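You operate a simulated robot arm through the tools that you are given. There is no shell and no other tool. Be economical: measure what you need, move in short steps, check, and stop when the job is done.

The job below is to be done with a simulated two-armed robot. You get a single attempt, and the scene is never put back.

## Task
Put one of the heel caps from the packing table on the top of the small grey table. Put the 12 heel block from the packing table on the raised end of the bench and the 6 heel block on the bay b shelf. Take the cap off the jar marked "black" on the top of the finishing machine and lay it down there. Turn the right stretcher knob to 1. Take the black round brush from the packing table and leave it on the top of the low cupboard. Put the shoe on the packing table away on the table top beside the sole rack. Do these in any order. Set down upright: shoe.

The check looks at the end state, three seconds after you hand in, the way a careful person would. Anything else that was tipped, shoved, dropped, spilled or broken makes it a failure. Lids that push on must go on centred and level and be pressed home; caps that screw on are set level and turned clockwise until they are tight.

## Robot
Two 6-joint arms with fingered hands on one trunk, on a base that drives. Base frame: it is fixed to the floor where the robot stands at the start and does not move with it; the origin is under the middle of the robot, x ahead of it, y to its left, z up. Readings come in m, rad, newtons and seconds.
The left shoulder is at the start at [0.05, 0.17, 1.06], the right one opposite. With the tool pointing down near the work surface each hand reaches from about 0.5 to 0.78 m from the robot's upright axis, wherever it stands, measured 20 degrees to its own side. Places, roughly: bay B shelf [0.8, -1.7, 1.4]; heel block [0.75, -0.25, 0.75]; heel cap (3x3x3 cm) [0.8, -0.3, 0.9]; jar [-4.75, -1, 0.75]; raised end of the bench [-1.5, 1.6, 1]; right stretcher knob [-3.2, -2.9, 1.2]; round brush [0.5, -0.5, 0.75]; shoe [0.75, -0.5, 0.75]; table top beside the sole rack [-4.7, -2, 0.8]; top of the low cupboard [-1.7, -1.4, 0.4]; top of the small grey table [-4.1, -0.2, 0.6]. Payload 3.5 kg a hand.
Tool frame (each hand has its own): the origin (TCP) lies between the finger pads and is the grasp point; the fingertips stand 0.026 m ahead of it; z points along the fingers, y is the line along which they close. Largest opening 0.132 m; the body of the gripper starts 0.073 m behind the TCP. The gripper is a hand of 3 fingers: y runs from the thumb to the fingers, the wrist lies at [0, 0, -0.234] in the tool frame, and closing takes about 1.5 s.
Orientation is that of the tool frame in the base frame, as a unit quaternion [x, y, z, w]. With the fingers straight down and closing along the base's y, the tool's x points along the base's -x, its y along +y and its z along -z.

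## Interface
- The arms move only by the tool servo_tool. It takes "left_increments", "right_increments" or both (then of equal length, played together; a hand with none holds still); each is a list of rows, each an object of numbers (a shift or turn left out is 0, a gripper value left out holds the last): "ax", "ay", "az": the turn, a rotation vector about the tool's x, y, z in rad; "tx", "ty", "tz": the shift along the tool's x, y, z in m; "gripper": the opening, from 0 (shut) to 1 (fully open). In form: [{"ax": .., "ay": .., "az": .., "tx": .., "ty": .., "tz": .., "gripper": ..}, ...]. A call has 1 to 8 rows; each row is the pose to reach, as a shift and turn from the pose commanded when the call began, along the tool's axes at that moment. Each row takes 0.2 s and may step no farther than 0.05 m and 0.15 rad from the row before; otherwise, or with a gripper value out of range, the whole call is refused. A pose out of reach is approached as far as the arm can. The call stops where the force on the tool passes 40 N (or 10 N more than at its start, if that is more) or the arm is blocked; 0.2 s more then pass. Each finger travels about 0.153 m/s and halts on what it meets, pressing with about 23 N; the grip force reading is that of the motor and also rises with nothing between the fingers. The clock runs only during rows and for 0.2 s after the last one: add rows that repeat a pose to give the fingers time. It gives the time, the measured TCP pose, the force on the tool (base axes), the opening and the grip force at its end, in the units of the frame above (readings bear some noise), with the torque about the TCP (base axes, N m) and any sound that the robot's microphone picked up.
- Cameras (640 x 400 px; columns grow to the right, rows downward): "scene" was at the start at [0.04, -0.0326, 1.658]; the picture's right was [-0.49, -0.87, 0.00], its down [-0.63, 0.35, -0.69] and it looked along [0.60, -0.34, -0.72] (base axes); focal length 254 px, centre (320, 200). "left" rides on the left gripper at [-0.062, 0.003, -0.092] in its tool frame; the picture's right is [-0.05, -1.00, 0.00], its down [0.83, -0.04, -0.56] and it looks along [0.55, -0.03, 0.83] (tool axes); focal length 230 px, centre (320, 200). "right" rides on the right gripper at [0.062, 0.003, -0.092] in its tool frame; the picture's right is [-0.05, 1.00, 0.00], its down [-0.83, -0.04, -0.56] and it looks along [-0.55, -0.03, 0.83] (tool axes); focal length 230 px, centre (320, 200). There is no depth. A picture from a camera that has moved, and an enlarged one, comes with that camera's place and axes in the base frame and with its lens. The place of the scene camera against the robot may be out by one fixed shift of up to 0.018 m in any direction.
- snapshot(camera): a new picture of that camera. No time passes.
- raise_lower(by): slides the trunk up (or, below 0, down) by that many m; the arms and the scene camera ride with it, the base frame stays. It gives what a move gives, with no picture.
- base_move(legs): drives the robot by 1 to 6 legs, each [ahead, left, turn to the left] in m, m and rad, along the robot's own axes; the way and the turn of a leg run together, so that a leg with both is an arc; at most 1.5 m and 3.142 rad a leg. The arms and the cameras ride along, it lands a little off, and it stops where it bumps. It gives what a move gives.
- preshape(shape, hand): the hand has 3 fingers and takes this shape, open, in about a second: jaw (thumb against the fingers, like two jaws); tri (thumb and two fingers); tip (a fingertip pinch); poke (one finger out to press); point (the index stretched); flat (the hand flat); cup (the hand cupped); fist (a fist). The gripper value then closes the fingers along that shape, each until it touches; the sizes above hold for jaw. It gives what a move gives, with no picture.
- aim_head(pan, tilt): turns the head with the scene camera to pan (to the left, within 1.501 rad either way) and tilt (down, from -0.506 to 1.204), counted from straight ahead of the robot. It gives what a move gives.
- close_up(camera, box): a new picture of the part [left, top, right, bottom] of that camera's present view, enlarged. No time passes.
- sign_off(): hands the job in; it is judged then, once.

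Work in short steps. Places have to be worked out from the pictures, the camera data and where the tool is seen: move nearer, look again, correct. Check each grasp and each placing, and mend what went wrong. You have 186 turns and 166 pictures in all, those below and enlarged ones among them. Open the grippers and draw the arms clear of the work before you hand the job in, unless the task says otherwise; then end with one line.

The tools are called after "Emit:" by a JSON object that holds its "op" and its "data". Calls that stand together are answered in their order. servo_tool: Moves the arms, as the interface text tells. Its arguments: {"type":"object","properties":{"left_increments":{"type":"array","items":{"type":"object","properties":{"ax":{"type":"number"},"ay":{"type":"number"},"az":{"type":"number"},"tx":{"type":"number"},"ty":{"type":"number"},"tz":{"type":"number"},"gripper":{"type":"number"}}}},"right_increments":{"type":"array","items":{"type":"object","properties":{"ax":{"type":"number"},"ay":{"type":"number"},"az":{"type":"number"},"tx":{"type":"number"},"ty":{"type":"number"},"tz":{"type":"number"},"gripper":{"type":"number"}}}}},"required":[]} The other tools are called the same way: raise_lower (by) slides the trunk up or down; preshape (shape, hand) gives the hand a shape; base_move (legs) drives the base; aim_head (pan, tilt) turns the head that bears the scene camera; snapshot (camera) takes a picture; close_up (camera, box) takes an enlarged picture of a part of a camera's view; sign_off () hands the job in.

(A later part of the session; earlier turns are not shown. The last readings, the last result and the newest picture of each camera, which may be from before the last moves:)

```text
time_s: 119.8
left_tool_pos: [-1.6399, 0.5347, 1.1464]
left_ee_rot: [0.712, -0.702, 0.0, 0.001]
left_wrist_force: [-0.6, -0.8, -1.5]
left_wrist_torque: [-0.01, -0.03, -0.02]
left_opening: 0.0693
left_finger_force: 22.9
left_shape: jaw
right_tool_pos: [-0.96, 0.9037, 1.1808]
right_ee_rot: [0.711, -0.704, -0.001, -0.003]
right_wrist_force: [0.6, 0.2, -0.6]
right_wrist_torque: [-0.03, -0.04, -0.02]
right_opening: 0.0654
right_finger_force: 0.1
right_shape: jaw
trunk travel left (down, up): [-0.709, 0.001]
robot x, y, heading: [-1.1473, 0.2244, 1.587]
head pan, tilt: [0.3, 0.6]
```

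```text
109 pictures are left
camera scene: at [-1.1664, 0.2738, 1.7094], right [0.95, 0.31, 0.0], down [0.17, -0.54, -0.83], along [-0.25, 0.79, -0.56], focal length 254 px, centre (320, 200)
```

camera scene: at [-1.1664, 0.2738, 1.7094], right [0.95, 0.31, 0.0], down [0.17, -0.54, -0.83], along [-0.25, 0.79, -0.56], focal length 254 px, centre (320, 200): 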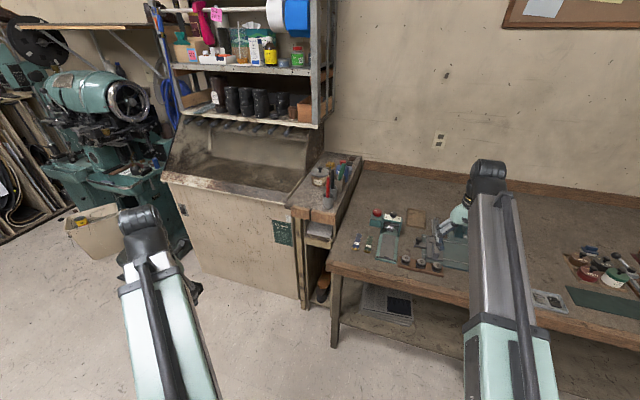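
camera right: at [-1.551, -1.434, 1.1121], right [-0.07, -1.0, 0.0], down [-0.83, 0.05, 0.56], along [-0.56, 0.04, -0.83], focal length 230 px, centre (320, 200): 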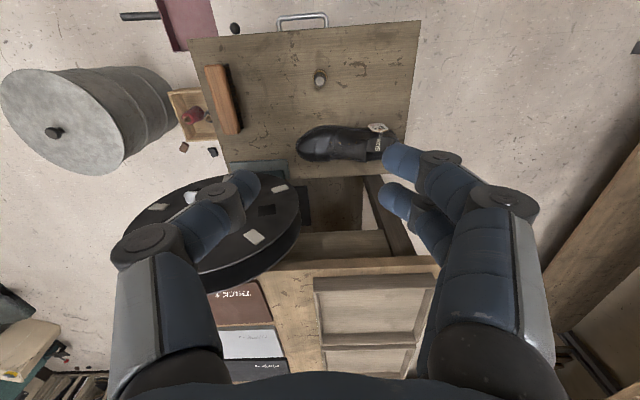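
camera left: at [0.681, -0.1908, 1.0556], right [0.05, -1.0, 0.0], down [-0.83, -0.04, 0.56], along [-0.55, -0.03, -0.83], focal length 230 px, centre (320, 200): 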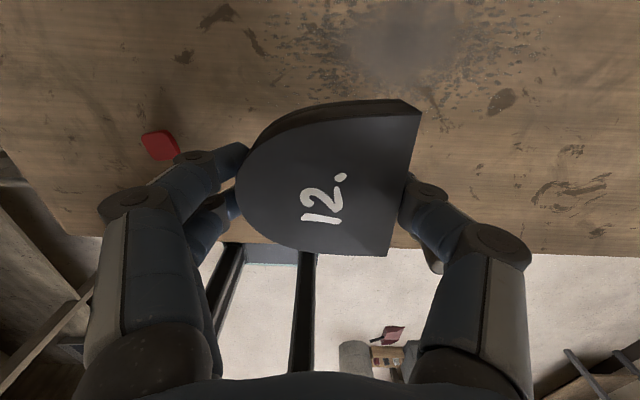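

I retract the right hand a little, drive 0.42 ahead, and bring the left hand towards the raised end.

Emit:
{"op": "servo_tool", "data": {"right_increments": [{"tx": 0.04}, {"tx": 0.08}, {"tx": 0.12}]}}

Emit:
{"op": "base_move", "data": {"legs": [[0.4, 0, 0]]}}

Emit:
{"op": "servo_tool", "data": {"left_increments": [{"ty": -0.04}, {"ty": -0.08}, {"ty": -0.12}, {"ty": -0.145, "tx": -0.03}, {"ty": -0.145, "tx": -0.07}, {"ty": -0.145, "tx": -0.11}, {"ty": -0.145, "tx": -0.15}, {"ty": -0.145, "tx": -0.19}]}}

Emit:
{"op": "snapshot", "data": {"camera": "left"}}

Emit:
{"op": "snapshot", "data": {"camera": "scene"}}

```text
time_s: 120.6
left_tool_pos: [-1.6404, 0.5336, 1.1458]
left_ee_rot: [0.712, -0.702, 0.0, 0.0]
left_wrist_force: [-0.2, -0.3, -0.4]
left_wrist_torque: [0.02, -0.01, 0.0]
left_opening: 0.0696
left_finger_force: 23.0
left_shape: jaw
right_tool_pos: [-0.9601, 0.7812, 1.181]
right_ee_rot: [0.711, -0.703, -0.001, -0.003]
right_wrist_force: [-0.3, -0.2, 0.8]
right_wrist_torque: [0.02, -0.04, 0.02]
right_opening: 0.0656
right_finger_force: 0.1
right_shape: jaw
trunk travel left (down, up): [-0.709, 0.001]
robot x, y, heading: [-1.156, 0.2227, 1.584]
head pan, tilt: [0.3, 0.6]
```

```text
time_s: 123.0
left_tool_pos: [-1.6469, 0.929, 1.145]
left_ee_rot: [0.712, -0.703, 0.0, 0.001]
left_wrist_force: [0.3, -0.3, -2.2]
left_wrist_torque: [-0.03, -0.02, 0.02]
left_opening: 0.0692
left_finger_force: 23.0
left_shape: jaw
right_tool_pos: [-0.9666, 1.1791, 1.1801]
right_ee_rot: [0.712, -0.702, -0.002, -0.003]
right_wrist_force: [-0.1, 0.7, 0.3]
right_wrist_torque: [-0.01, -0.02, 0.01]
right_opening: 0.0654
right_finger_force: 0.1
right_shape: jaw
trunk travel left (down, up): [-0.709, 0.001]
robot x, y, heading: [-1.1538, 0.6215, 1.584]
head pan, tilt: [0.3, 0.6]
```

```text
time_s: 124.8
left_tool_pos: [-1.5035, 1.1213, 1.1448]
left_ee_rot: [0.713, -0.701, 0.001, 0.001]
left_wrist_force: [0.1, -0.1, -1.0]
left_wrist_torque: [-0.01, 0.03, 0.0]
left_opening: 0.069
left_finger_force: 22.4
left_shape: jaw
left hand out of reach, approached as far as the arm can: row 1, 2, 3, 4, 5
right_tool_pos: [-0.9666, 1.1783, 1.18]
right_ee_rot: [0.711, -0.703, -0.002, -0.003]
right_wrist_force: [-0.6, -0.3, 0.4]
right_wrist_torque: [-0.03, -0.02, 0.04]
right_opening: 0.0654
right_finger_force: 0.1
right_shape: jaw
trunk travel left (down, up): [-0.709, 0.001]
robot x, y, heading: [-1.1527, 0.6194, 1.588]
head pan, tilt: [0.3, 0.6]
```

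```text
108 pictures are left
camera left: at [-1.5079, 1.1826, 1.237], right [1.0, 0.07, 0.0], down [0.06, -0.83, 0.56], along [0.04, -0.56, -0.83], focal length 230 px, centre (320, 200)
```

left: 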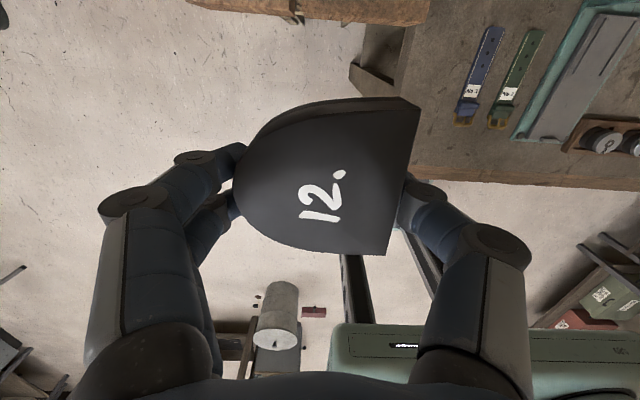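

```text
107 pictures are left
camera scene: at [-1.1721, 0.6697, 1.7093], right [0.95, 0.31, 0.0], down [0.17, -0.54, -0.82], along [-0.26, 0.78, -0.57], focal length 254 px, centre (320, 200)
```

scene: 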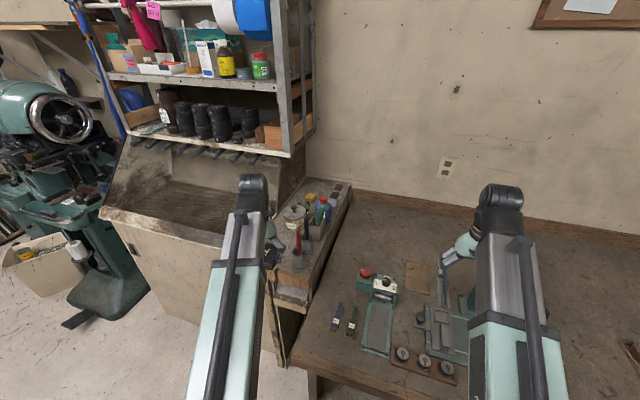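

The raised end spans x from about -1.65 to -1.39, with its front edge at y≈1.2. I check the clutter on it.

Emit:
{"op": "close_up", "data": {"camera": "scene", "box": [220, 160, 380, 320]}}

```text
2.50 times, centred on (300, 240) of scene
camera zoom: at [-1.1721, 0.6697, 1.7093], right [0.95, 0.31, 0.0], down [0.17, -0.54, -0.82], along [-0.26, 0.78, -0.57], focal length 634 px, centre (370, 100)
```

zoom: 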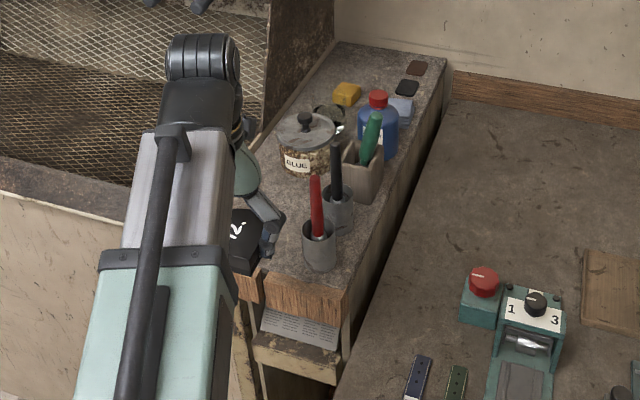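

Items crowd the raised end, so I pull the left hand away to see the free space fully.

Emit:
{"op": "servo_tool", "data": {"left_increments": [{"tx": 0.04, "ty": 0.02}, {"tx": 0.08, "ty": 0.05}, {"tx": 0.1, "ty": 0.09}, {"tx": 0.12, "ty": 0.13}]}}

Emit:
{"op": "close_up", "data": {"camera": "scene", "box": [220, 160, 380, 320]}}

```text
time_s: 125.8
left_tool_pos: [-1.6335, 0.9965, 1.1456]
left_ee_rot: [0.712, -0.703, 0.001, 0.0]
left_wrist_force: [0.4, -1.0, -2.3]
left_wrist_torque: [0.0, 0.01, -0.02]
left_opening: 0.0689
left_finger_force: 22.5
left_shape: jaw
right_tool_pos: [-0.9661, 1.1777, 1.181]
right_ee_rot: [0.711, -0.703, -0.003, -0.004]
right_wrist_force: [-0.1, -0.8, -0.2]
right_wrist_torque: [0.03, 0.0, -0.02]
right_opening: 0.0652
right_finger_force: 0.1
right_shape: jaw
trunk travel left (down, up): [-0.709, 0.001]
robot x, y, heading: [-1.157, 0.6195, 1.585]
head pan, tilt: [0.3, 0.6]
```

```text
2.50 times, centred on (300, 240) of scene
camera zoom: at [-1.1727, 0.6684, 1.7094], right [0.95, 0.31, 0.0], down [0.18, -0.54, -0.83], along [-0.25, 0.78, -0.56], focal length 634 px, centre (370, 100)
```

zoom: 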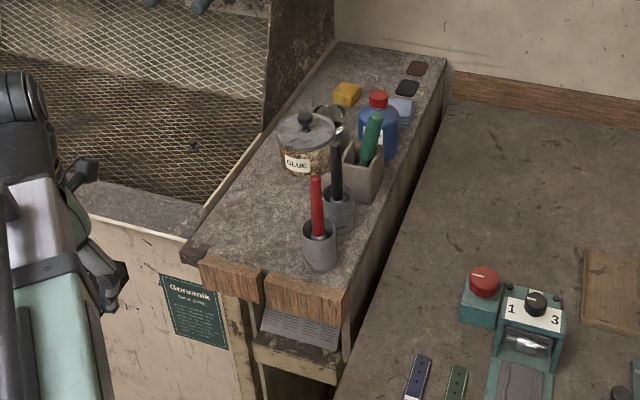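

The free patch is the front-left of the raised end: target (-1.585,1.31), surface z≈0.96, with the red file's tube at (-1.446,1.27). I shift the base left for a comfortable reach.

Emit:
{"op": "base_move", "data": {"legs": [[0, 0.2, 0], [0.03, 0, 0]]}}

Emit:
{"op": "servo_tool", "data": {"left_increments": [{"ty": -0.05}, {"ty": -0.1}, {"ty": -0.15}, {"ty": -0.2}, {"ty": -0.24}, {"ty": -0.24, "tx": -0.04}, {"ty": -0.24, "tx": -0.08}, {"ty": -0.24, "tx": -0.12}]}}

Emit:
{"op": "snapshot", "data": {"camera": "left"}}

Emit:
{"op": "snapshot", "data": {"camera": "scene"}}

```text
time_s: 127.9
left_tool_pos: [-1.8348, 1.028, 1.1457]
left_ee_rot: [0.712, -0.703, 0.002, 0.001]
left_wrist_force: [-0.3, 1.2, -2.1]
left_wrist_torque: [-0.06, -0.05, 0.01]
left_opening: 0.0692
left_finger_force: 23.1
left_shape: jaw
right_tool_pos: [-1.1693, 1.2076, 1.1793]
right_ee_rot: [0.71, -0.704, -0.001, -0.001]
right_wrist_force: [0.0, 0.7, 0.3]
right_wrist_torque: [-0.02, -0.01, -0.03]
right_opening: 0.0653
right_finger_force: 0.1
right_shape: jaw
trunk travel left (down, up): [-0.709, 0.001]
robot x, y, heading: [-1.359, 0.6484, 1.587]
head pan, tilt: [0.3, 0.6]
```

```text
time_s: 129.7
left_tool_pos: [-1.5944, 1.151, 1.1461]
left_ee_rot: [0.712, -0.703, 0.001, 0.001]
left_wrist_force: [0.5, -0.3, -1.4]
left_wrist_torque: [-0.04, 0.01, -0.01]
left_opening: 0.0693
left_finger_force: 23.1
left_shape: jaw
left hand out of reach, approached as far as the arm can: row 3, 4, 5, 6
right_tool_pos: [-1.1689, 1.2046, 1.1808]
right_ee_rot: [0.711, -0.704, -0.001, -0.003]
right_wrist_force: [0.5, -0.1, 0.2]
right_wrist_torque: [-0.01, -0.02, -0.01]
right_opening: 0.0654
right_finger_force: 0.0
right_shape: jaw
trunk travel left (down, up): [-0.709, 0.001]
robot x, y, heading: [-1.3577, 0.6413, 1.587]
head pan, tilt: [0.3, 0.6]
```

```text
104 pictures are left
camera left: at [-1.6002, 1.2126, 1.2393], right [1.0, 0.06, 0.0], down [0.05, -0.83, 0.56], along [0.04, -0.56, -0.83], focal length 230 px, centre (320, 200)
```

left: 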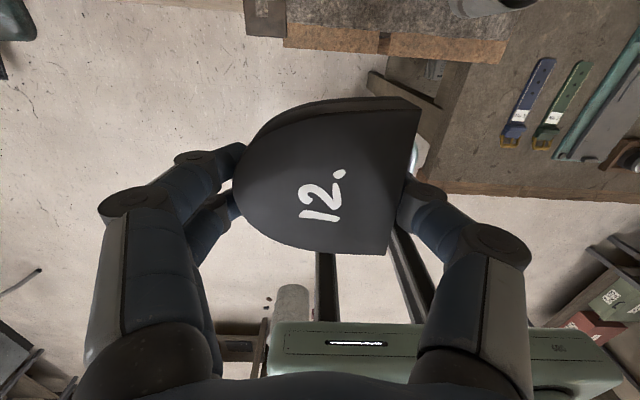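

```text
103 pictures are left
camera scene: at [-1.3753, 0.6971, 1.7094], right [0.95, 0.31, 0.0], down [0.17, -0.54, -0.82], along [-0.25, 0.78, -0.57], focal length 254 px, centre (320, 200)
```

scene: 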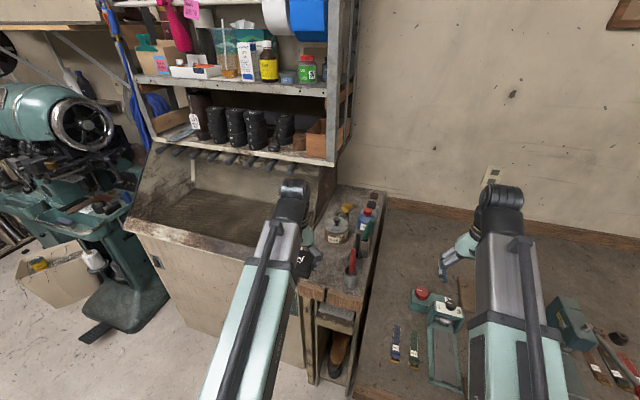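

The top spans x from -1.633 to -1.414, with its front at y≈1.235. I move the block over (-1.583,1.305) and lower part-way.

Emit:
{"op": "servo_tool", "data": {"left_increments": [{"tx": -0.04, "ty": -0.01}, {"tx": -0.08, "ty": -0.01}, {"tx": -0.12, "ty": -0.01}, {"tx": -0.154, "ty": -0.01}, {"tx": -0.154, "ty": -0.01, "tz": 0.04}, {"tx": -0.154, "ty": -0.01, "tz": 0.08}]}}

Emit:
{"op": "snapshot", "data": {"camera": "left"}}

Emit:
{"op": "close_up", "data": {"camera": "scene", "box": [240, 160, 400, 320]}}

```text
time_s: 131.1
left_tool_pos: [-1.5861, 1.3027, 1.0662]
left_ee_rot: [0.711, -0.703, 0.0, 0.0]
left_wrist_force: [0.0, 0.2, -2.3]
left_wrist_torque: [-0.04, 0.01, 0.02]
left_opening: 0.0691
left_finger_force: 22.6
left_shape: jaw
right_tool_pos: [-1.1676, 1.2054, 1.1805]
right_ee_rot: [0.711, -0.703, -0.002, -0.003]
right_wrist_force: [-0.6, 0.0, 0.4]
right_wrist_torque: [0.01, -0.01, -0.01]
right_opening: 0.0655
right_finger_force: 0.1
right_shape: jaw
trunk travel left (down, up): [-0.709, 0.001]
robot x, y, heading: [-1.3596, 0.6435, 1.588]
head pan, tilt: [0.3, 0.6]
```

```text
102 pictures are left
camera left: at [-1.5898, 1.3647, 1.1593], right [1.0, 0.06, 0.0], down [0.05, -0.83, 0.56], along [0.04, -0.56, -0.83], focal length 230 px, centre (320, 200)
```

left: 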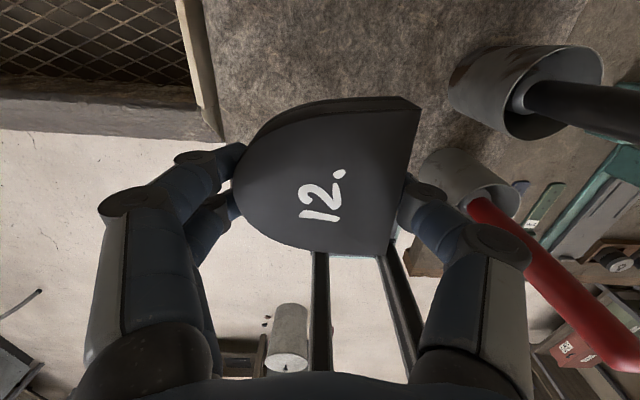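

```text
2.50 times, centred on (320, 240) of scene
camera zoom: at [-1.3751, 0.6969, 1.7094], right [0.95, 0.31, 0.0], down [0.17, -0.54, -0.82], along [-0.25, 0.78, -0.57], focal length 634 px, centre (320, 100)
```

zoom: 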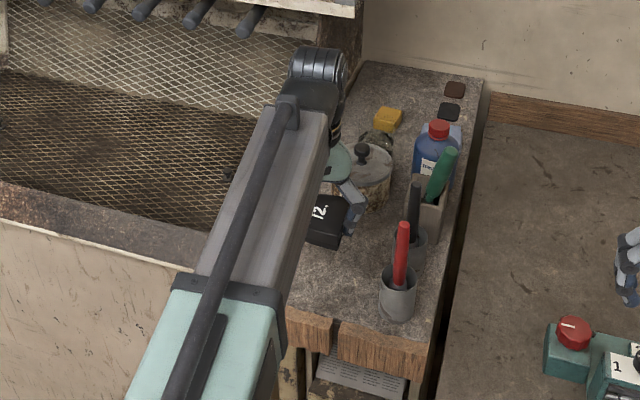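

The tubes sit closer than I first estimated (left edges around x -1.51), and an opening thumb would nearly touch them. I raise and rotate the hand 90°, so the jaws open along y instead.

Emit:
{"op": "servo_tool", "data": {"left_increments": [{"tz": -0.05}, {"tz": -0.1}, {"tz": -0.1, "az": -0.15}, {"tz": -0.1, "az": -0.3}, {"tz": -0.1, "az": -0.45}, {"tz": -0.1, "az": -0.6}, {"tz": -0.1, "az": -0.75}, {"tz": -0.1, "az": -0.9}]}}

Emit:
{"op": "servo_tool", "data": {"left_increments": [{"az": -0.15}, {"az": -0.3}, {"az": -0.45}, {"az": -0.6}, {"az": -0.67}]}}

Emit:
{"op": "snapshot", "data": {"camera": "left"}}

Emit:
{"op": "close_up", "data": {"camera": "scene", "box": [240, 160, 400, 320]}}

```text
time_s: 132.9
left_tool_pos: [-1.5884, 1.3033, 1.1648]
left_ee_rot: [0.947, -0.322, 0.0, 0.001]
left_wrist_force: [-0.2, 0.7, -2.9]
left_wrist_torque: [0.02, 0.01, 0.01]
left_opening: 0.0692
left_finger_force: 23.9
left_shape: jaw
right_tool_pos: [-1.1672, 1.2054, 1.1815]
right_ee_rot: [0.711, -0.703, -0.002, -0.004]
right_wrist_force: [0.6, -0.8, -0.2]
right_wrist_torque: [-0.03, 0.01, 0.0]
right_opening: 0.0655
right_finger_force: 0.0
right_shape: jaw
trunk travel left (down, up): [-0.709, 0.001]
robot x, y, heading: [-1.357, 0.6435, 1.584]
head pan, tilt: [0.3, 0.6]
```

```text
time_s: 134.1
left_tool_pos: [-1.6071, 1.3009, 1.1645]
left_ee_rot: [1.0, -0.001, 0.0, 0.001]
left_wrist_force: [-0.8, 0.7, -1.7]
left_wrist_torque: [-0.01, -0.03, 0.01]
left_opening: 0.069
left_finger_force: 23.2
left_shape: jaw
left hand out of reach, approached as far as the arm can: row 5
right_tool_pos: [-1.1695, 1.2053, 1.1812]
right_ee_rot: [0.711, -0.703, -0.002, -0.003]
right_wrist_force: [-0.9, 0.9, 0.0]
right_wrist_torque: [0.0, 0.01, -0.02]
right_opening: 0.0657
right_finger_force: 0.0
right_shape: jaw
trunk travel left (down, up): [-0.709, 0.001]
robot x, y, heading: [-1.3588, 0.6462, 1.584]
head pan, tilt: [0.3, 0.6]
```

```text
100 pictures are left
camera left: at [-1.6685, 1.2972, 1.258], right [-0.05, 1.0, 0.0], down [0.83, 0.04, 0.56], along [0.56, 0.03, -0.83], focal length 230 px, centre (320, 200)
```

left: 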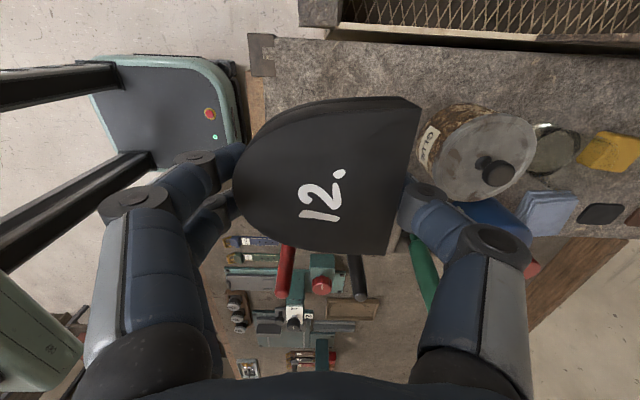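

```text
2.50 times, centred on (320, 240) of scene
camera zoom: at [-1.3756, 0.6965, 1.7094], right [0.95, 0.31, 0.0], down [0.17, -0.54, -0.82], along [-0.25, 0.79, -0.57], focal length 634 px, centre (320, 100)
```

zoom: 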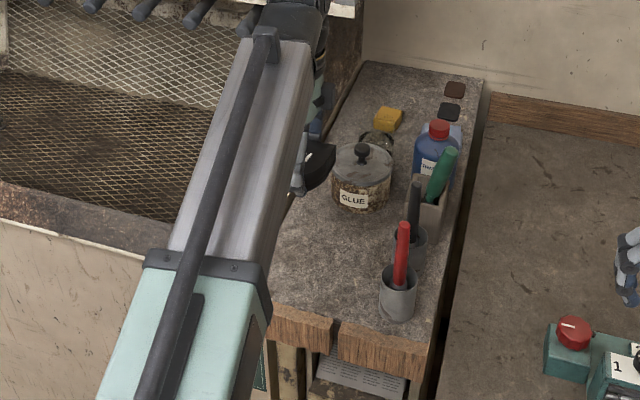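

Now the jaws line up along y: the glue pot starts at y≈1.40 and the front edge is at 1.235. I shift 1.8 cm towards the front and lower.

Emit:
{"op": "servo_tool", "data": {"left_increments": [{"ty": 0.018}, {"ty": 0.018, "tz": 0.04}, {"ty": 0.018, "tz": 0.08}, {"ty": 0.018, "tz": 0.12}, {"ty": 0.018, "tz": 0.145}]}}

Emit:
{"op": "snapshot", "data": {"camera": "left"}}

```text
time_s: 135.3
left_tool_pos: [-1.6091, 1.282, 1.0194]
left_ee_rot: [1.0, 0.002, 0.002, 0.0]
left_wrist_force: [-0.4, -1.2, -2.0]
left_wrist_torque: [-0.01, -0.02, 0.04]
left_opening: 0.0693
left_finger_force: 23.0
left_shape: jaw
right_tool_pos: [-1.1697, 1.2045, 1.1809]
right_ee_rot: [0.711, -0.703, -0.003, -0.003]
right_wrist_force: [0.2, 0.7, 0.2]
right_wrist_torque: [-0.02, -0.02, 0.02]
right_opening: 0.0655
right_finger_force: 0.1
right_shape: jaw
trunk travel left (down, up): [-0.709, 0.001]
robot x, y, heading: [-1.3546, 0.6468, 1.586]
head pan, tilt: [0.3, 0.6]
```

```text
98 pictures are left
camera left: at [-1.6698, 1.2784, 1.1116], right [-0.06, 1.0, 0.0], down [0.83, 0.05, 0.56], along [0.56, 0.03, -0.83], focal length 230 px, centre (320, 200)
```

left: 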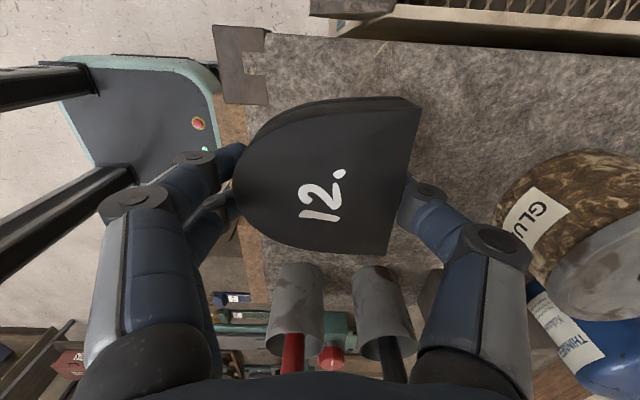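

Clearances are good. I nudge 1 cm towards the back and lower until contact.

Emit:
{"op": "servo_tool", "data": {"left_increments": [{"ty": -0.012, "tz": 0.01}, {"ty": -0.012, "tz": 0.02}, {"ty": -0.012, "tz": 0.027}, {"ty": -0.012, "tz": 0.034}, {"ty": -0.012, "tz": 0.041}, {"ty": -0.012, "tz": 0.048}]}}

Emit:
{"op": "snapshot", "data": {"camera": "left"}}

```text
time_s: 136.7
left_tool_pos: [-1.6092, 1.2926, 0.9771]
left_ee_rot: [1.0, 0.002, 0.001, -0.002]
left_wrist_force: [-1.3, 1.8, 24.1]
left_wrist_torque: [-0.64, 0.05, -0.05]
left_opening: 0.0685
left_finger_force: 23.1
left_shape: jaw
left hand out of reach, approached as far as the arm can: row 1, 2, 5, 6
right_tool_pos: [-1.1672, 1.2038, 1.1818]
right_ee_rot: [0.711, -0.704, -0.002, -0.003]
right_wrist_force: [0.6, -0.4, 0.8]
right_wrist_torque: [-0.01, -0.01, 0.0]
right_opening: 0.0653
right_finger_force: 0.0
right_shape: jaw
trunk travel left (down, up): [-0.709, 0.001]
robot x, y, heading: [-1.3573, 0.6441, 1.58]
head pan, tilt: [0.3, 0.6]
```

```text
97 pictures are left
camera left: at [-1.6707, 1.2897, 1.0691], right [-0.05, 1.0, 0.0], down [0.83, 0.04, 0.56], along [0.56, 0.03, -0.83], focal length 230 px, centre (320, 200)
```

left: 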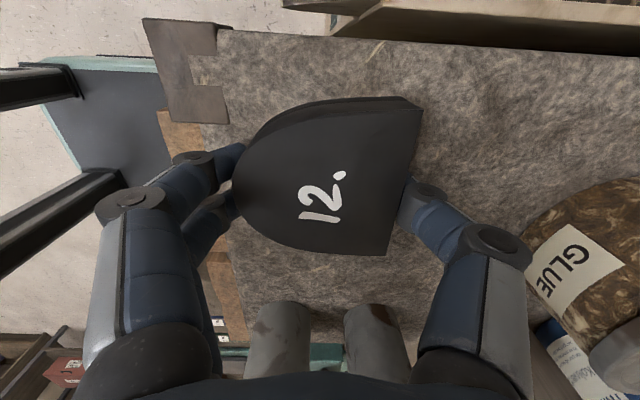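

Contact at TCP z 0.977. The block rests with room all round, so I open a little, then rise.

Emit:
{"op": "servo_tool", "data": {"left_increments": [{"tz": -0.002, "gripper": 0.6}, {"tz": -0.002, "gripper": 0.7}, {"tz": -0.002, "gripper": 0.72}, {"tz": -0.03, "gripper": 0.72}, {"tz": -0.07, "gripper": 0.72}, {"tz": -0.12, "gripper": 0.72}, {"tz": -0.17, "gripper": 0.72}]}}

Emit:
{"op": "snapshot", "data": {"camera": "left"}}

```text
time_s: 138.3
left_tool_pos: [-1.6117, 1.2925, 1.1434]
left_ee_rot: [1.0, 0.003, 0.001, 0.0]
left_wrist_force: [-0.1, 0.4, -0.2]
left_wrist_torque: [0.01, 0.0, -0.01]
left_opening: 0.0946
left_finger_force: 0.1
left_shape: jaw
right_tool_pos: [-1.1676, 1.2049, 1.1801]
right_ee_rot: [0.711, -0.703, -0.002, -0.002]
right_wrist_force: [0.1, -0.1, 0.1]
right_wrist_torque: [0.01, 0.01, 0.02]
right_opening: 0.0656
right_finger_force: 0.1
right_shape: jaw
trunk travel left (down, up): [-0.709, 0.001]
robot x, y, heading: [-1.3557, 0.6467, 1.579]
head pan, tilt: [0.3, 0.6]
```

```text
96 pictures are left
camera left: at [-1.6729, 1.2887, 1.2356], right [-0.06, 1.0, 0.0], down [0.83, 0.05, 0.56], along [0.56, 0.03, -0.83], focal length 230 px, centre (320, 200)
```

left: 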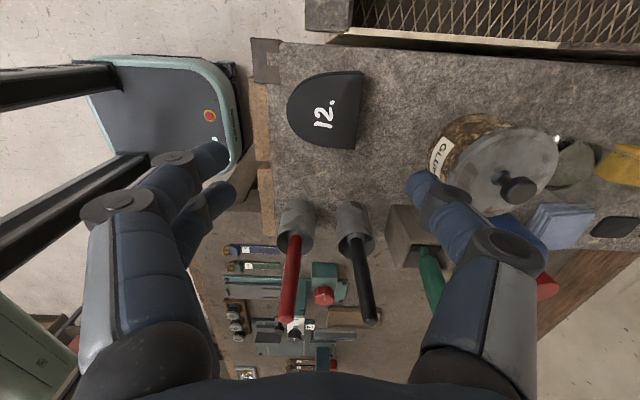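

The 12 is well placed. I back off, restore the left hand's orientation, and return to the packing table for the shoe and a cap.

Emit:
{"op": "base_move", "data": {"legs": [[-0.5, 0, 0]]}}

Emit:
{"op": "servo_tool", "data": {"left_increments": [{"az": 0.15}, {"az": 0.3}, {"az": 0.45}, {"az": 0.6}, {"az": 0.75}, {"az": 0.9}, {"az": 1.05}, {"az": 1.2}]}}

Emit:
{"op": "servo_tool", "data": {"left_increments": [{"az": 0.15, "gripper": 1.0}, {"az": 0.3, "gripper": 1.0}, {"az": 0.373, "gripper": 1.0}], "right_increments": [{"gripper": 1.0}, {"gripper": 1.0}, {"gripper": 1.0}]}}

Emit:
{"op": "base_move", "data": {"legs": [[0, 0, -1.58], [1.3, 0, 0], [0, -0.33, 0]]}}

Emit:
{"op": "aim_head", "data": {"pan": -0.2, "tilt": 0.9}}

Emit:
{"op": "snapshot", "data": {"camera": "scene"}}

Emit:
{"op": "snapshot", "data": {"camera": "right"}}

```text
time_s: 141.2
left_tool_pos: [-1.6037, 0.7898, 1.1448]
left_ee_rot: [1.0, 0.002, 0.001, 0.001]
left_wrist_force: [-0.3, -0.7, -0.4]
left_wrist_torque: [0.01, 0.0, 0.02]
left_opening: 0.0946
left_finger_force: 0.0
left_shape: jaw
right_tool_pos: [-1.1615, 0.7008, 1.1799]
right_ee_rot: [0.71, -0.705, -0.002, -0.004]
right_wrist_force: [0.4, 0.1, 0.4]
right_wrist_torque: [0.05, 0.02, 0.0]
right_opening: 0.0654
right_finger_force: 0.0
right_shape: jaw
trunk travel left (down, up): [-0.709, 0.001]
robot x, y, heading: [-1.3538, 0.1418, 1.585]
head pan, tilt: [0.3, 0.6]
```

```text
time_s: 143.0
left_tool_pos: [-1.6033, 0.7898, 1.1417]
left_ee_rot: [0.826, -0.564, 0.001, 0.0]
left_wrist_force: [-0.3, -0.9, 1.2]
left_wrist_torque: [0.02, 0.01, -0.03]
left_opening: 0.0947
left_finger_force: 0.1
left_shape: jaw
right_tool_pos: [-1.1609, 0.7019, 1.1803]
right_ee_rot: [0.71, -0.704, -0.002, -0.003]
right_wrist_force: [-0.3, 0.0, 0.1]
right_wrist_torque: [0.02, 0.0, -0.02]
right_opening: 0.0654
right_finger_force: 0.0
right_shape: jaw
trunk travel left (down, up): [-0.709, 0.001]
robot x, y, heading: [-1.3526, 0.1427, 1.583]
head pan, tilt: [0.3, 0.6]
```

```text
time_s: 143.8
left_tool_pos: [-1.6039, 0.7907, 1.1418]
left_ee_rot: [0.707, -0.707, 0.001, 0.001]
left_wrist_force: [-0.1, 0.5, -0.2]
left_wrist_torque: [0.02, -0.01, 0.0]
left_opening: 0.1318
left_finger_force: 0.0
left_shape: jaw
right_tool_pos: [-1.1627, 0.7015, 1.181]
right_ee_rot: [0.71, -0.704, -0.003, -0.003]
right_wrist_force: [0.5, 0.0, 0.0]
right_wrist_torque: [0.01, -0.03, 0.01]
right_opening: 0.1317
right_finger_force: 0.0
right_shape: jaw
trunk travel left (down, up): [-0.709, 0.001]
robot x, y, heading: [-1.352, 0.1402, 1.582]
head pan, tilt: [0.3, 0.6]
```

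```text
time_s: 155.8
left_tool_pos: [0.5885, 0.0854, 1.1418]
left_ee_rot: [0.004, 1.0, 0.0, -0.001]
left_wrist_force: [0.0, -0.7, 0.3]
left_wrist_torque: [0.02, -0.03, -0.02]
left_opening: 0.1318
left_finger_force: 0.1
left_shape: jaw
right_tool_pos: [0.4972, -0.3575, 1.1803]
right_ee_rot: [0.0, 1.0, 0.0, 0.003]
right_wrist_force: [0.4, 0.2, -0.8]
right_wrist_torque: [0.02, 0.0, 0.03]
right_opening: 0.1318
right_finger_force: 0.0
right_shape: jaw
trunk travel left (down, up): [-0.709, 0.001]
robot x, y, heading: [-0.0623, -0.161, -0.002]
head pan, tilt: [0.3, 0.6]
```

```text
time_s: 156.8
left_tool_pos: [0.5881, 0.0847, 1.1418]
left_ee_rot: [0.004, 1.0, -0.001, -0.002]
left_wrist_force: [-0.3, 0.4, 0.2]
left_wrist_torque: [0.0, 0.02, 0.04]
left_opening: 0.132
left_finger_force: 0.0
left_shape: jaw
right_tool_pos: [0.4956, -0.3567, 1.18]
right_ee_rot: [-0.001, 1.0, -0.001, 0.003]
right_wrist_force: [0.1, 0.1, -0.1]
right_wrist_torque: [0.03, 0.01, 0.03]
right_opening: 0.132
right_finger_force: 0.0
right_shape: jaw
trunk travel left (down, up): [-0.709, 0.001]
robot x, y, heading: [-0.0608, -0.1603, 0.001]
head pan, tilt: [-0.201, 0.901]
```

```text
95 pictures are left
camera scene: at [-0.0169, -0.1693, 1.6846], right [-0.2, -0.98, 0.0], down [-0.77, 0.15, -0.62], along [0.61, -0.12, -0.78], focal length 254 px, centre (320, 200)
```

scene: 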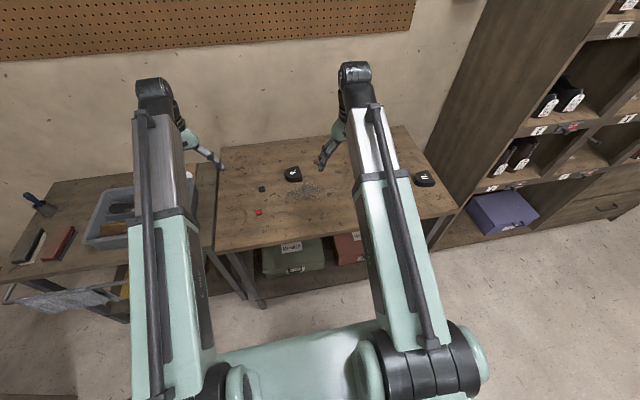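

```text
94 pictures are left
camera right: at [0.4343, -0.3539, 1.2717], right [0.05, 1.0, 0.0], down [0.83, -0.04, 0.56], along [0.56, -0.03, -0.83], focal length 230 px, centre (320, 200)
```

right: 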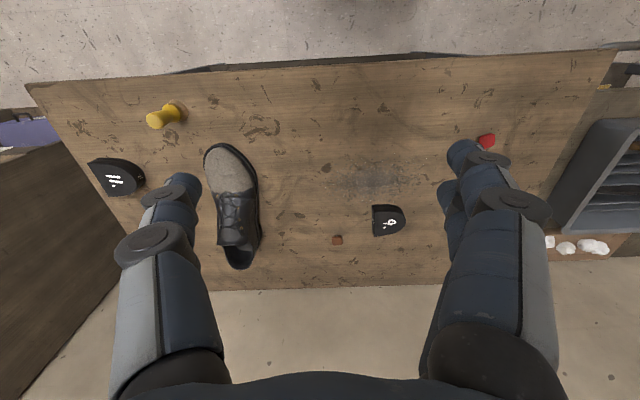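

The shoe lies roughly along x, from toe (0.59,-0.565) to heel (~0.88,-0.56). I drive nearer and hover the right hand over its instep.

Emit:
{"op": "base_move", "data": {"legs": [[0, -0.1, 0], [0.14, 0, 0]]}}

Emit:
{"op": "servo_tool", "data": {"right_increments": [{"tx": -0.03, "ty": -0.03}, {"tx": -0.06, "ty": -0.06}, {"tx": -0.09, "ty": -0.09}, {"tx": -0.11, "ty": -0.1, "tz": 0.02}, {"tx": -0.11, "ty": -0.1, "tz": 0.06}, {"tx": -0.11, "ty": -0.1, "tz": 0.1}]}}

Emit:
{"op": "snapshot", "data": {"camera": "right"}}

Emit:
{"op": "snapshot", "data": {"camera": "left"}}

```text
time_s: 158.9
left_tool_pos: [0.7309, -0.0142, 1.1412]
left_ee_rot: [0.003, 1.0, -0.001, -0.002]
left_wrist_force: [0.0, 0.4, -1.1]
left_wrist_torque: [0.02, 0.04, 0.03]
left_opening: 0.1318
left_finger_force: 0.0
left_shape: jaw
right_tool_pos: [0.638, -0.4568, 1.18]
right_ee_rot: [0.001, 1.0, -0.001, 0.003]
right_wrist_force: [0.2, -0.4, -0.6]
right_wrist_torque: [0.0, 0.04, -0.04]
right_opening: 0.132
right_finger_force: 0.0
right_shape: jaw
trunk travel left (down, up): [-0.709, 0.001]
robot x, y, heading: [0.0802, -0.2597, 0.003]
head pan, tilt: [-0.201, 0.901]
```

```text
time_s: 160.3
left_tool_pos: [0.7293, -0.0147, 1.1416]
left_ee_rot: [0.003, 1.0, -0.002, -0.001]
left_wrist_force: [0.9, 0.5, 0.2]
left_wrist_torque: [0.01, 0.02, 0.02]
left_opening: 0.1317
left_finger_force: 0.2
left_shape: jaw
right_tool_pos: [0.7465, -0.5577, 1.0824]
right_ee_rot: [0.0, 1.0, -0.001, 0.004]
right_wrist_force: [-0.4, 0.0, 0.5]
right_wrist_torque: [0.0, 0.02, -0.01]
right_opening: 0.132
right_finger_force: 0.1
right_shape: jaw
trunk travel left (down, up): [-0.709, 0.001]
robot x, y, heading: [0.0772, -0.2599, -0.003]
head pan, tilt: [-0.201, 0.901]
```

```text
93 pictures are left
camera right: at [0.6847, -0.5551, 1.1724], right [0.05, 1.0, 0.0], down [0.83, -0.04, 0.56], along [0.56, -0.03, -0.83], focal length 230 px, centre (320, 200)
```

right: 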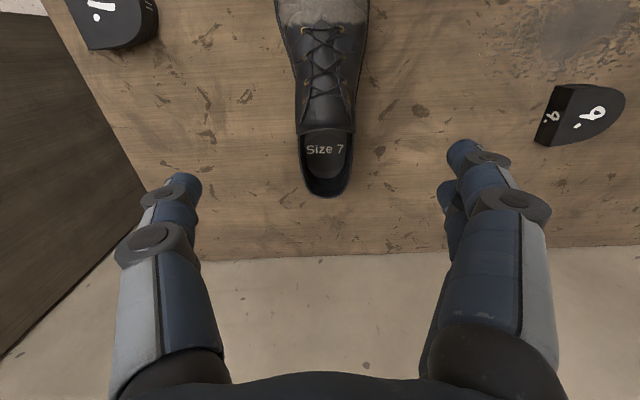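

```text
92 pictures are left
camera left: at [0.7909, -0.0122, 1.2347], right [0.04, -1.0, 0.0], down [-0.83, -0.04, 0.56], along [-0.56, -0.03, -0.83], focal length 230 px, centre (320, 200)
```

left: 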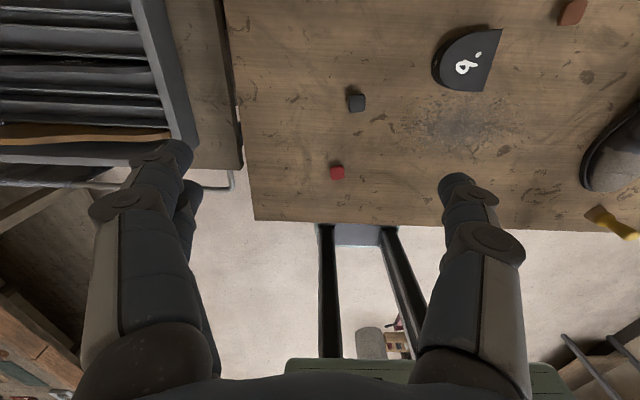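

The shoe is centred under the hand at y≈-0.556, straight along x. I descend to z 0.888 at x≈0.75 and grip it across.

Emit:
{"op": "servo_tool", "data": {"right_increments": [{"tz": 0.05, "tx": -0.004}, {"tz": 0.1, "tx": -0.004}, {"tz": 0.14, "tx": -0.004}, {"tz": 0.17, "tx": -0.004}, {"tz": 0.194, "tx": -0.004}]}}

Emit:
{"op": "snapshot", "data": {"camera": "right"}}

```text
refused: row 1 steps farther than a row can; nothing moved
```

```text
91 pictures are left
camera right: at [0.6847, -0.5551, 1.1724], right [0.05, 1.0, 0.0], down [0.83, -0.04, 0.56], along [0.56, -0.03, -0.83], focal length 230 px, centre (320, 200)
```

right: 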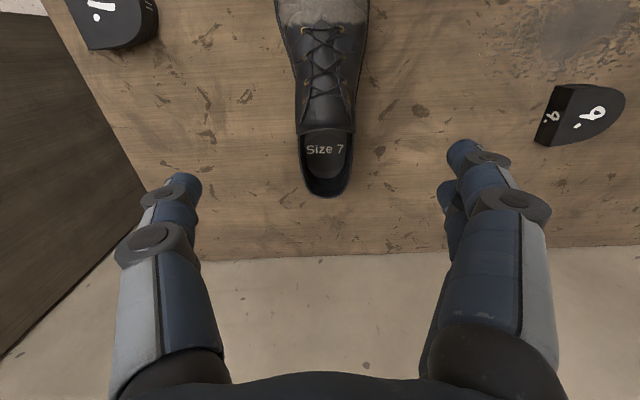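

The step was slightly too big, so I repeat it with smaller ones.

Emit:
{"op": "servo_tool", "data": {"right_increments": [{"tz": 0.04, "tx": -0.004}, {"tz": 0.08, "tx": -0.004}, {"tz": 0.12, "tx": -0.004}, {"tz": 0.16, "tx": -0.004}, {"tz": 0.194, "tx": -0.004}]}}

Emit:
{"op": "snapshot", "data": {"camera": "right"}}

```text
time_s: 161.5
left_tool_pos: [0.7293, -0.0161, 1.142]
left_ee_rot: [0.003, 1.0, 0.0, -0.001]
left_wrist_force: [0.2, -0.3, 0.6]
left_wrist_torque: [-0.01, 0.01, 0.02]
left_opening: 0.1321
left_finger_force: 0.1
left_shape: jaw
right_tool_pos: [0.7527, -0.5578, 0.8874]
right_ee_rot: [0.001, 1.0, -0.001, 0.004]
right_wrist_force: [0.3, -0.1, 0.1]
right_wrist_torque: [-0.03, -0.02, 0.01]
right_opening: 0.1319
right_finger_force: 0.0
right_shape: jaw
trunk travel left (down, up): [-0.709, 0.001]
robot x, y, heading: [0.079, -0.2593, 0.001]
head pan, tilt: [-0.201, 0.901]
```

```text
90 pictures are left
camera right: at [0.6907, -0.5551, 0.9782], right [0.05, 1.0, 0.0], down [0.83, -0.04, 0.56], along [0.56, -0.03, -0.83], focal length 230 px, centre (320, 200)
```

right: 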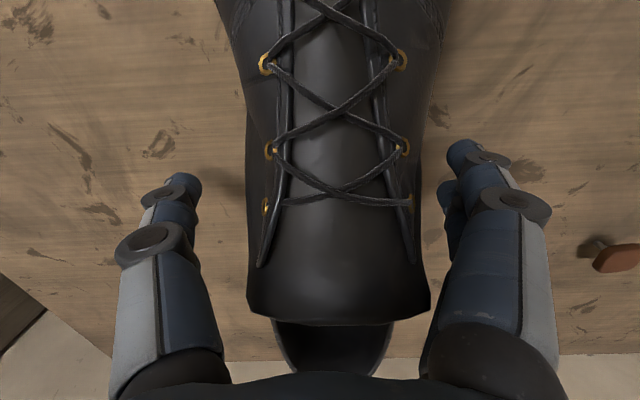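

Well centred. I close on the shoe, hold, and lift slightly.

Emit:
{"op": "servo_tool", "data": {"right_increments": [{"gripper": 0.5}, {"gripper": 0.2}, {"gripper": 0.2}, {"gripper": 0.2}, {"gripper": 0.2}, {"tz": -0.01, "gripper": 0.2}, {"tz": -0.03, "gripper": 0.2}]}}

Emit:
{"op": "snapshot", "data": {"camera": "right"}}

Emit:
{"op": "snapshot", "data": {"camera": "scene"}}

```text
time_s: 163.1
left_tool_pos: [0.7282, -0.0153, 1.1425]
left_ee_rot: [0.003, 1.0, -0.002, -0.001]
left_wrist_force: [-0.1, 0.1, 0.8]
left_wrist_torque: [0.03, -0.01, 0.01]
left_opening: 0.132
left_finger_force: 0.1
left_shape: jaw
right_tool_pos: [0.7529, -0.558, 0.9187]
right_ee_rot: [0.001, 1.0, -0.001, 0.003]
right_wrist_force: [-0.3, -0.1, -4.2]
right_wrist_torque: [-0.03, -0.16, 0.0]
right_opening: 0.0594
right_finger_force: 22.7
right_shape: jaw
trunk travel left (down, up): [-0.709, 0.001]
robot x, y, heading: [0.0793, -0.2587, -0.003]
head pan, tilt: [-0.201, 0.901]
```

```text
89 pictures are left
camera right: at [0.69, -0.5551, 1.0095], right [0.05, 1.0, 0.0], down [0.83, -0.04, 0.56], along [0.56, -0.03, -0.83], focal length 230 px, centre (320, 200)
```

right: 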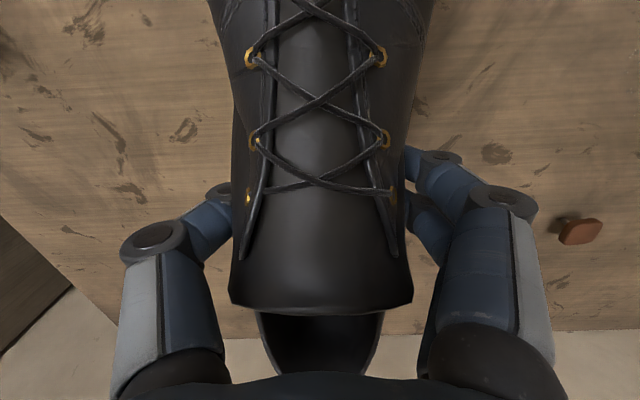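

```text
88 pictures are left
camera scene: at [0.1234, -0.2696, 1.6845], right [-0.2, -0.98, 0.0], down [-0.77, 0.16, -0.62], along [0.61, -0.12, -0.78], focal length 254 px, centre (320, 200)
```

scene: 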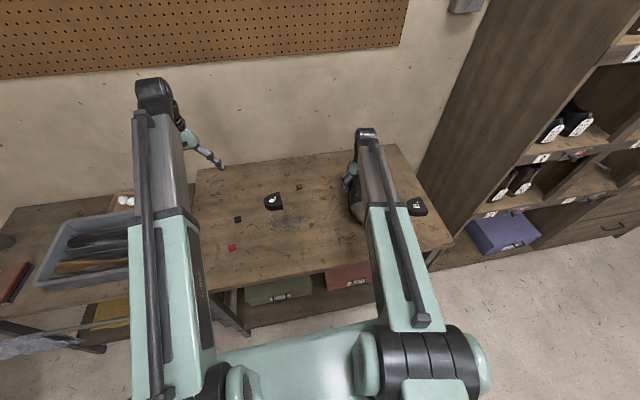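

The shoe lifts level. I raise it higher and bring the left hand above the red cap at (0.598,-0.054).

Emit:
{"op": "servo_tool", "data": {"right_increments": [{"tz": -0.04}, {"tz": -0.08}, {"tz": -0.12}, {"tz": -0.16}, {"tz": -0.19, "tx": 0.03}, {"tz": -0.2, "tx": 0.07}], "left_increments": [{"tx": 0.04, "ty": -0.01}, {"tx": 0.08, "ty": -0.02}, {"tx": 0.12, "ty": -0.03}, {"tx": 0.13, "ty": -0.038, "tz": 0.04}, {"tx": 0.13, "ty": -0.038, "tz": 0.085}, {"tx": 0.13, "ty": -0.038, "tz": 0.13}]}}

Emit:
{"op": "snapshot", "data": {"camera": "left"}}

Emit:
{"op": "snapshot", "data": {"camera": "right"}}

```text
time_s: 164.5
left_tool_pos: [0.5966, -0.0511, 1.0093]
left_ee_rot: [0.003, 1.0, -0.001, -0.001]
left_wrist_force: [0.2, 0.3, 0.2]
left_wrist_torque: [-0.01, 0.0, 0.03]
left_opening: 0.1319
left_finger_force: 0.0
left_shape: jaw
right_tool_pos: [0.6803, -0.5567, 1.1175]
right_ee_rot: [0.001, 1.0, -0.001, 0.003]
right_wrist_force: [-1.0, -0.2, -3.4]
right_wrist_torque: [0.01, -0.15, -0.01]
right_opening: 0.0593
right_finger_force: 23.0
right_shape: jaw
trunk travel left (down, up): [-0.709, 0.001]
robot x, y, heading: [0.0798, -0.2644, 0.0]
head pan, tilt: [-0.201, 0.901]
```

```text
87 pictures are left
camera left: at [0.6587, -0.0491, 1.1029], right [0.04, -1.0, 0.0], down [-0.83, -0.04, 0.56], along [-0.56, -0.03, -0.83], focal length 230 px, centre (320, 200)
```

left: 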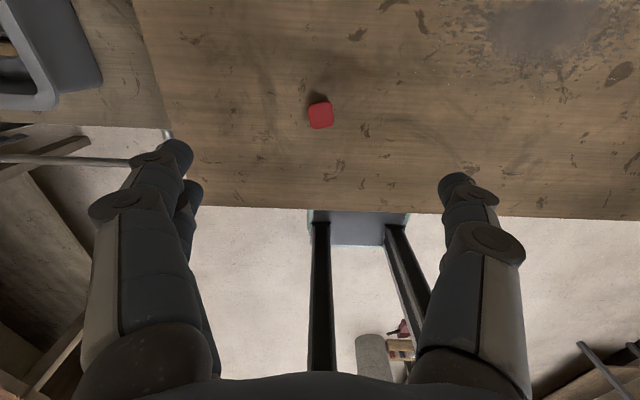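

```text
86 pictures are left
camera right: at [0.6173, -0.5541, 1.2077], right [0.05, 1.0, 0.0], down [0.83, -0.04, 0.56], along [0.56, -0.03, -0.83], focal length 230 px, centre (320, 200)
```

right: 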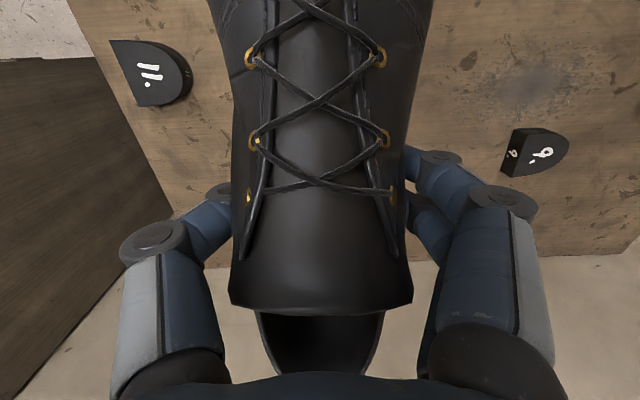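

The cap is directly below at (0.600,-0.053). I descend and pinch it.

Emit:
{"op": "servo_tool", "data": {"left_increments": [{"tz": 0.045, "gripper": 0.5}, {"tz": 0.09, "gripper": 0.5}, {"tz": 0.12, "gripper": 0.5, "tx": -0.003}, {"tz": 0.138, "gripper": 0.5, "tx": -0.003}, {"tz": 0.138, "gripper": 0.0, "tx": -0.003}, {"tz": 0.138, "gripper": 0.0, "tx": -0.003}, {"tz": 0.138, "gripper": 0.0, "tx": -0.003}]}}

Emit:
{"op": "snapshot", "data": {"camera": "left"}}

```text
time_s: 166.1
left_tool_pos: [0.6012, -0.0509, 0.8738]
left_ee_rot: [0.003, 1.0, 0.0, -0.001]
left_wrist_force: [-0.3, 0.3, -0.9]
left_wrist_torque: [0.01, 0.0, -0.02]
left_opening: 0.0176
left_finger_force: 22.8
left_shape: jaw
right_tool_pos: [0.6794, -0.5575, 1.1147]
right_ee_rot: [0.001, 1.0, -0.001, 0.003]
right_wrist_force: [0.9, 0.7, -4.1]
right_wrist_torque: [0.01, -0.12, -0.01]
right_opening: 0.0592
right_finger_force: 23.3
right_shape: jaw
trunk travel left (down, up): [-0.709, 0.001]
robot x, y, heading: [0.0759, -0.2644, 0.003]
head pan, tilt: [-0.201, 0.901]
```

```text
85 pictures are left
camera left: at [0.6626, -0.0487, 0.9665], right [0.04, -1.0, 0.0], down [-0.83, -0.04, 0.56], along [-0.56, -0.03, -0.83], focal length 230 px, centre (320, 200)
```

left: 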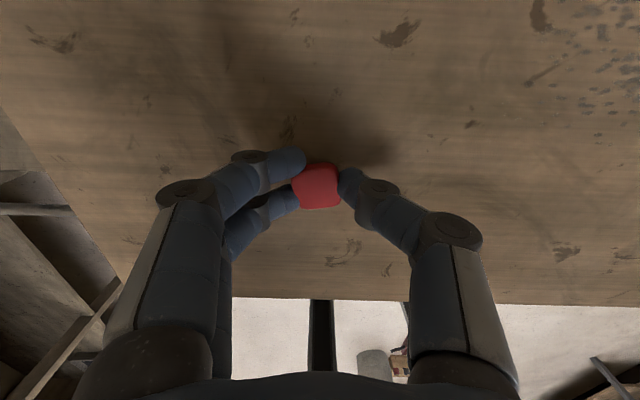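

The cap is gripped. I lift it, back away, turn round and drive west along the clear lane.

Emit:
{"op": "servo_tool", "data": {"left_increments": [{"tz": -0.04}, {"tz": -0.09}, {"tz": -0.14}, {"tz": -0.19}, {"tz": -0.23}]}}

Emit:
{"op": "base_move", "data": {"legs": [[-0.62, 0, 0], [0, 0.3, 0], [0, 0, 3.14], [1.5, 0, 0], [0.7, 0, 0]]}}

Emit:
{"op": "aim_head", "data": {"pan": 0.1, "tilt": 0.5}}

Emit:
{"op": "snapshot", "data": {"camera": "scene"}}

Emit:
{"op": "snapshot", "data": {"camera": "left"}}

```text
time_s: 167.3
left_tool_pos: [0.6011, -0.0522, 1.1054]
left_ee_rot: [0.003, 1.0, 0.0, -0.001]
left_wrist_force: [0.9, -1.0, -0.3]
left_wrist_torque: [0.03, 0.0, 0.0]
left_opening: 0.017
left_finger_force: 23.2
left_shape: jaw
right_tool_pos: [0.68, -0.5567, 1.1159]
right_ee_rot: [0.001, 1.0, -0.001, 0.004]
right_wrist_force: [1.2, 0.2, -4.7]
right_wrist_torque: [0.03, -0.1, -0.02]
right_opening: 0.059
right_finger_force: 22.8
right_shape: jaw
trunk travel left (down, up): [-0.709, 0.001]
robot x, y, heading: [0.0765, -0.2611, 0.002]
head pan, tilt: [-0.201, 0.901]
```

```text
time_s: 190.2
left_tool_pos: [-3.2562, -0.1888, 1.105]
left_ee_rot: [1.0, 0.0, 0.001, 0.0]
left_wrist_force: [0.4, 0.0, -0.3]
left_wrist_torque: [-0.01, -0.03, 0.0]
left_opening: 0.0174
left_finger_force: 22.5
left_shape: jaw
right_tool_pos: [-3.3393, 0.3148, 1.1149]
right_ee_rot: [1.0, 0.002, -0.004, 0.0]
right_wrist_force: [-0.4, -0.2, -3.9]
right_wrist_torque: [-0.02, 0.14, -0.03]
right_opening: 0.0588
right_finger_force: 22.8
right_shape: jaw
trunk travel left (down, up): [-0.709, 0.001]
robot x, y, heading: [-2.7349, 0.0249, -3.139]
head pan, tilt: [-0.201, 0.901]
```

```text
time_s: 191.1
left_tool_pos: [-3.2566, -0.1884, 1.1054]
left_ee_rot: [1.0, 0.001, 0.002, -0.001]
left_wrist_force: [0.0, 1.1, -0.7]
left_wrist_torque: [0.02, 0.02, 0.01]
left_opening: 0.017
left_finger_force: 23.0
left_shape: jaw
right_tool_pos: [-3.3404, 0.3151, 1.1153]
right_ee_rot: [1.0, 0.003, -0.004, 0.0]
right_wrist_force: [0.3, 0.5, -4.7]
right_wrist_torque: [0.03, 0.13, -0.01]
right_opening: 0.059
right_finger_force: 22.8
right_shape: jaw
trunk travel left (down, up): [-0.709, 0.001]
robot x, y, heading: [-2.7316, 0.0229, -3.135]
head pan, tilt: [0.099, 0.499]
```

```text
84 pictures are left
camera scene: at [-2.7767, 0.0206, 1.7184], right [-0.11, 0.99, 0.0], down [0.48, 0.05, -0.88], along [-0.87, -0.09, -0.48], focal length 254 px, centre (320, 200)
```

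scene: 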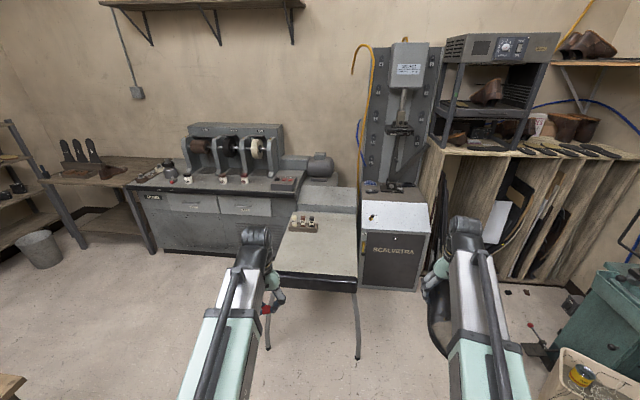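

```text
83 pictures are left
camera left: at [-3.3173, -0.1925, 1.1978], right [-0.05, 1.0, 0.0], down [0.83, 0.04, 0.56], along [0.56, 0.03, -0.83], focal length 230 px, centre (320, 200)
```

left: 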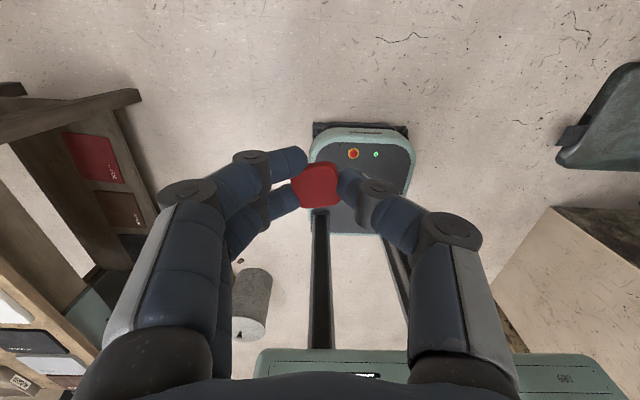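

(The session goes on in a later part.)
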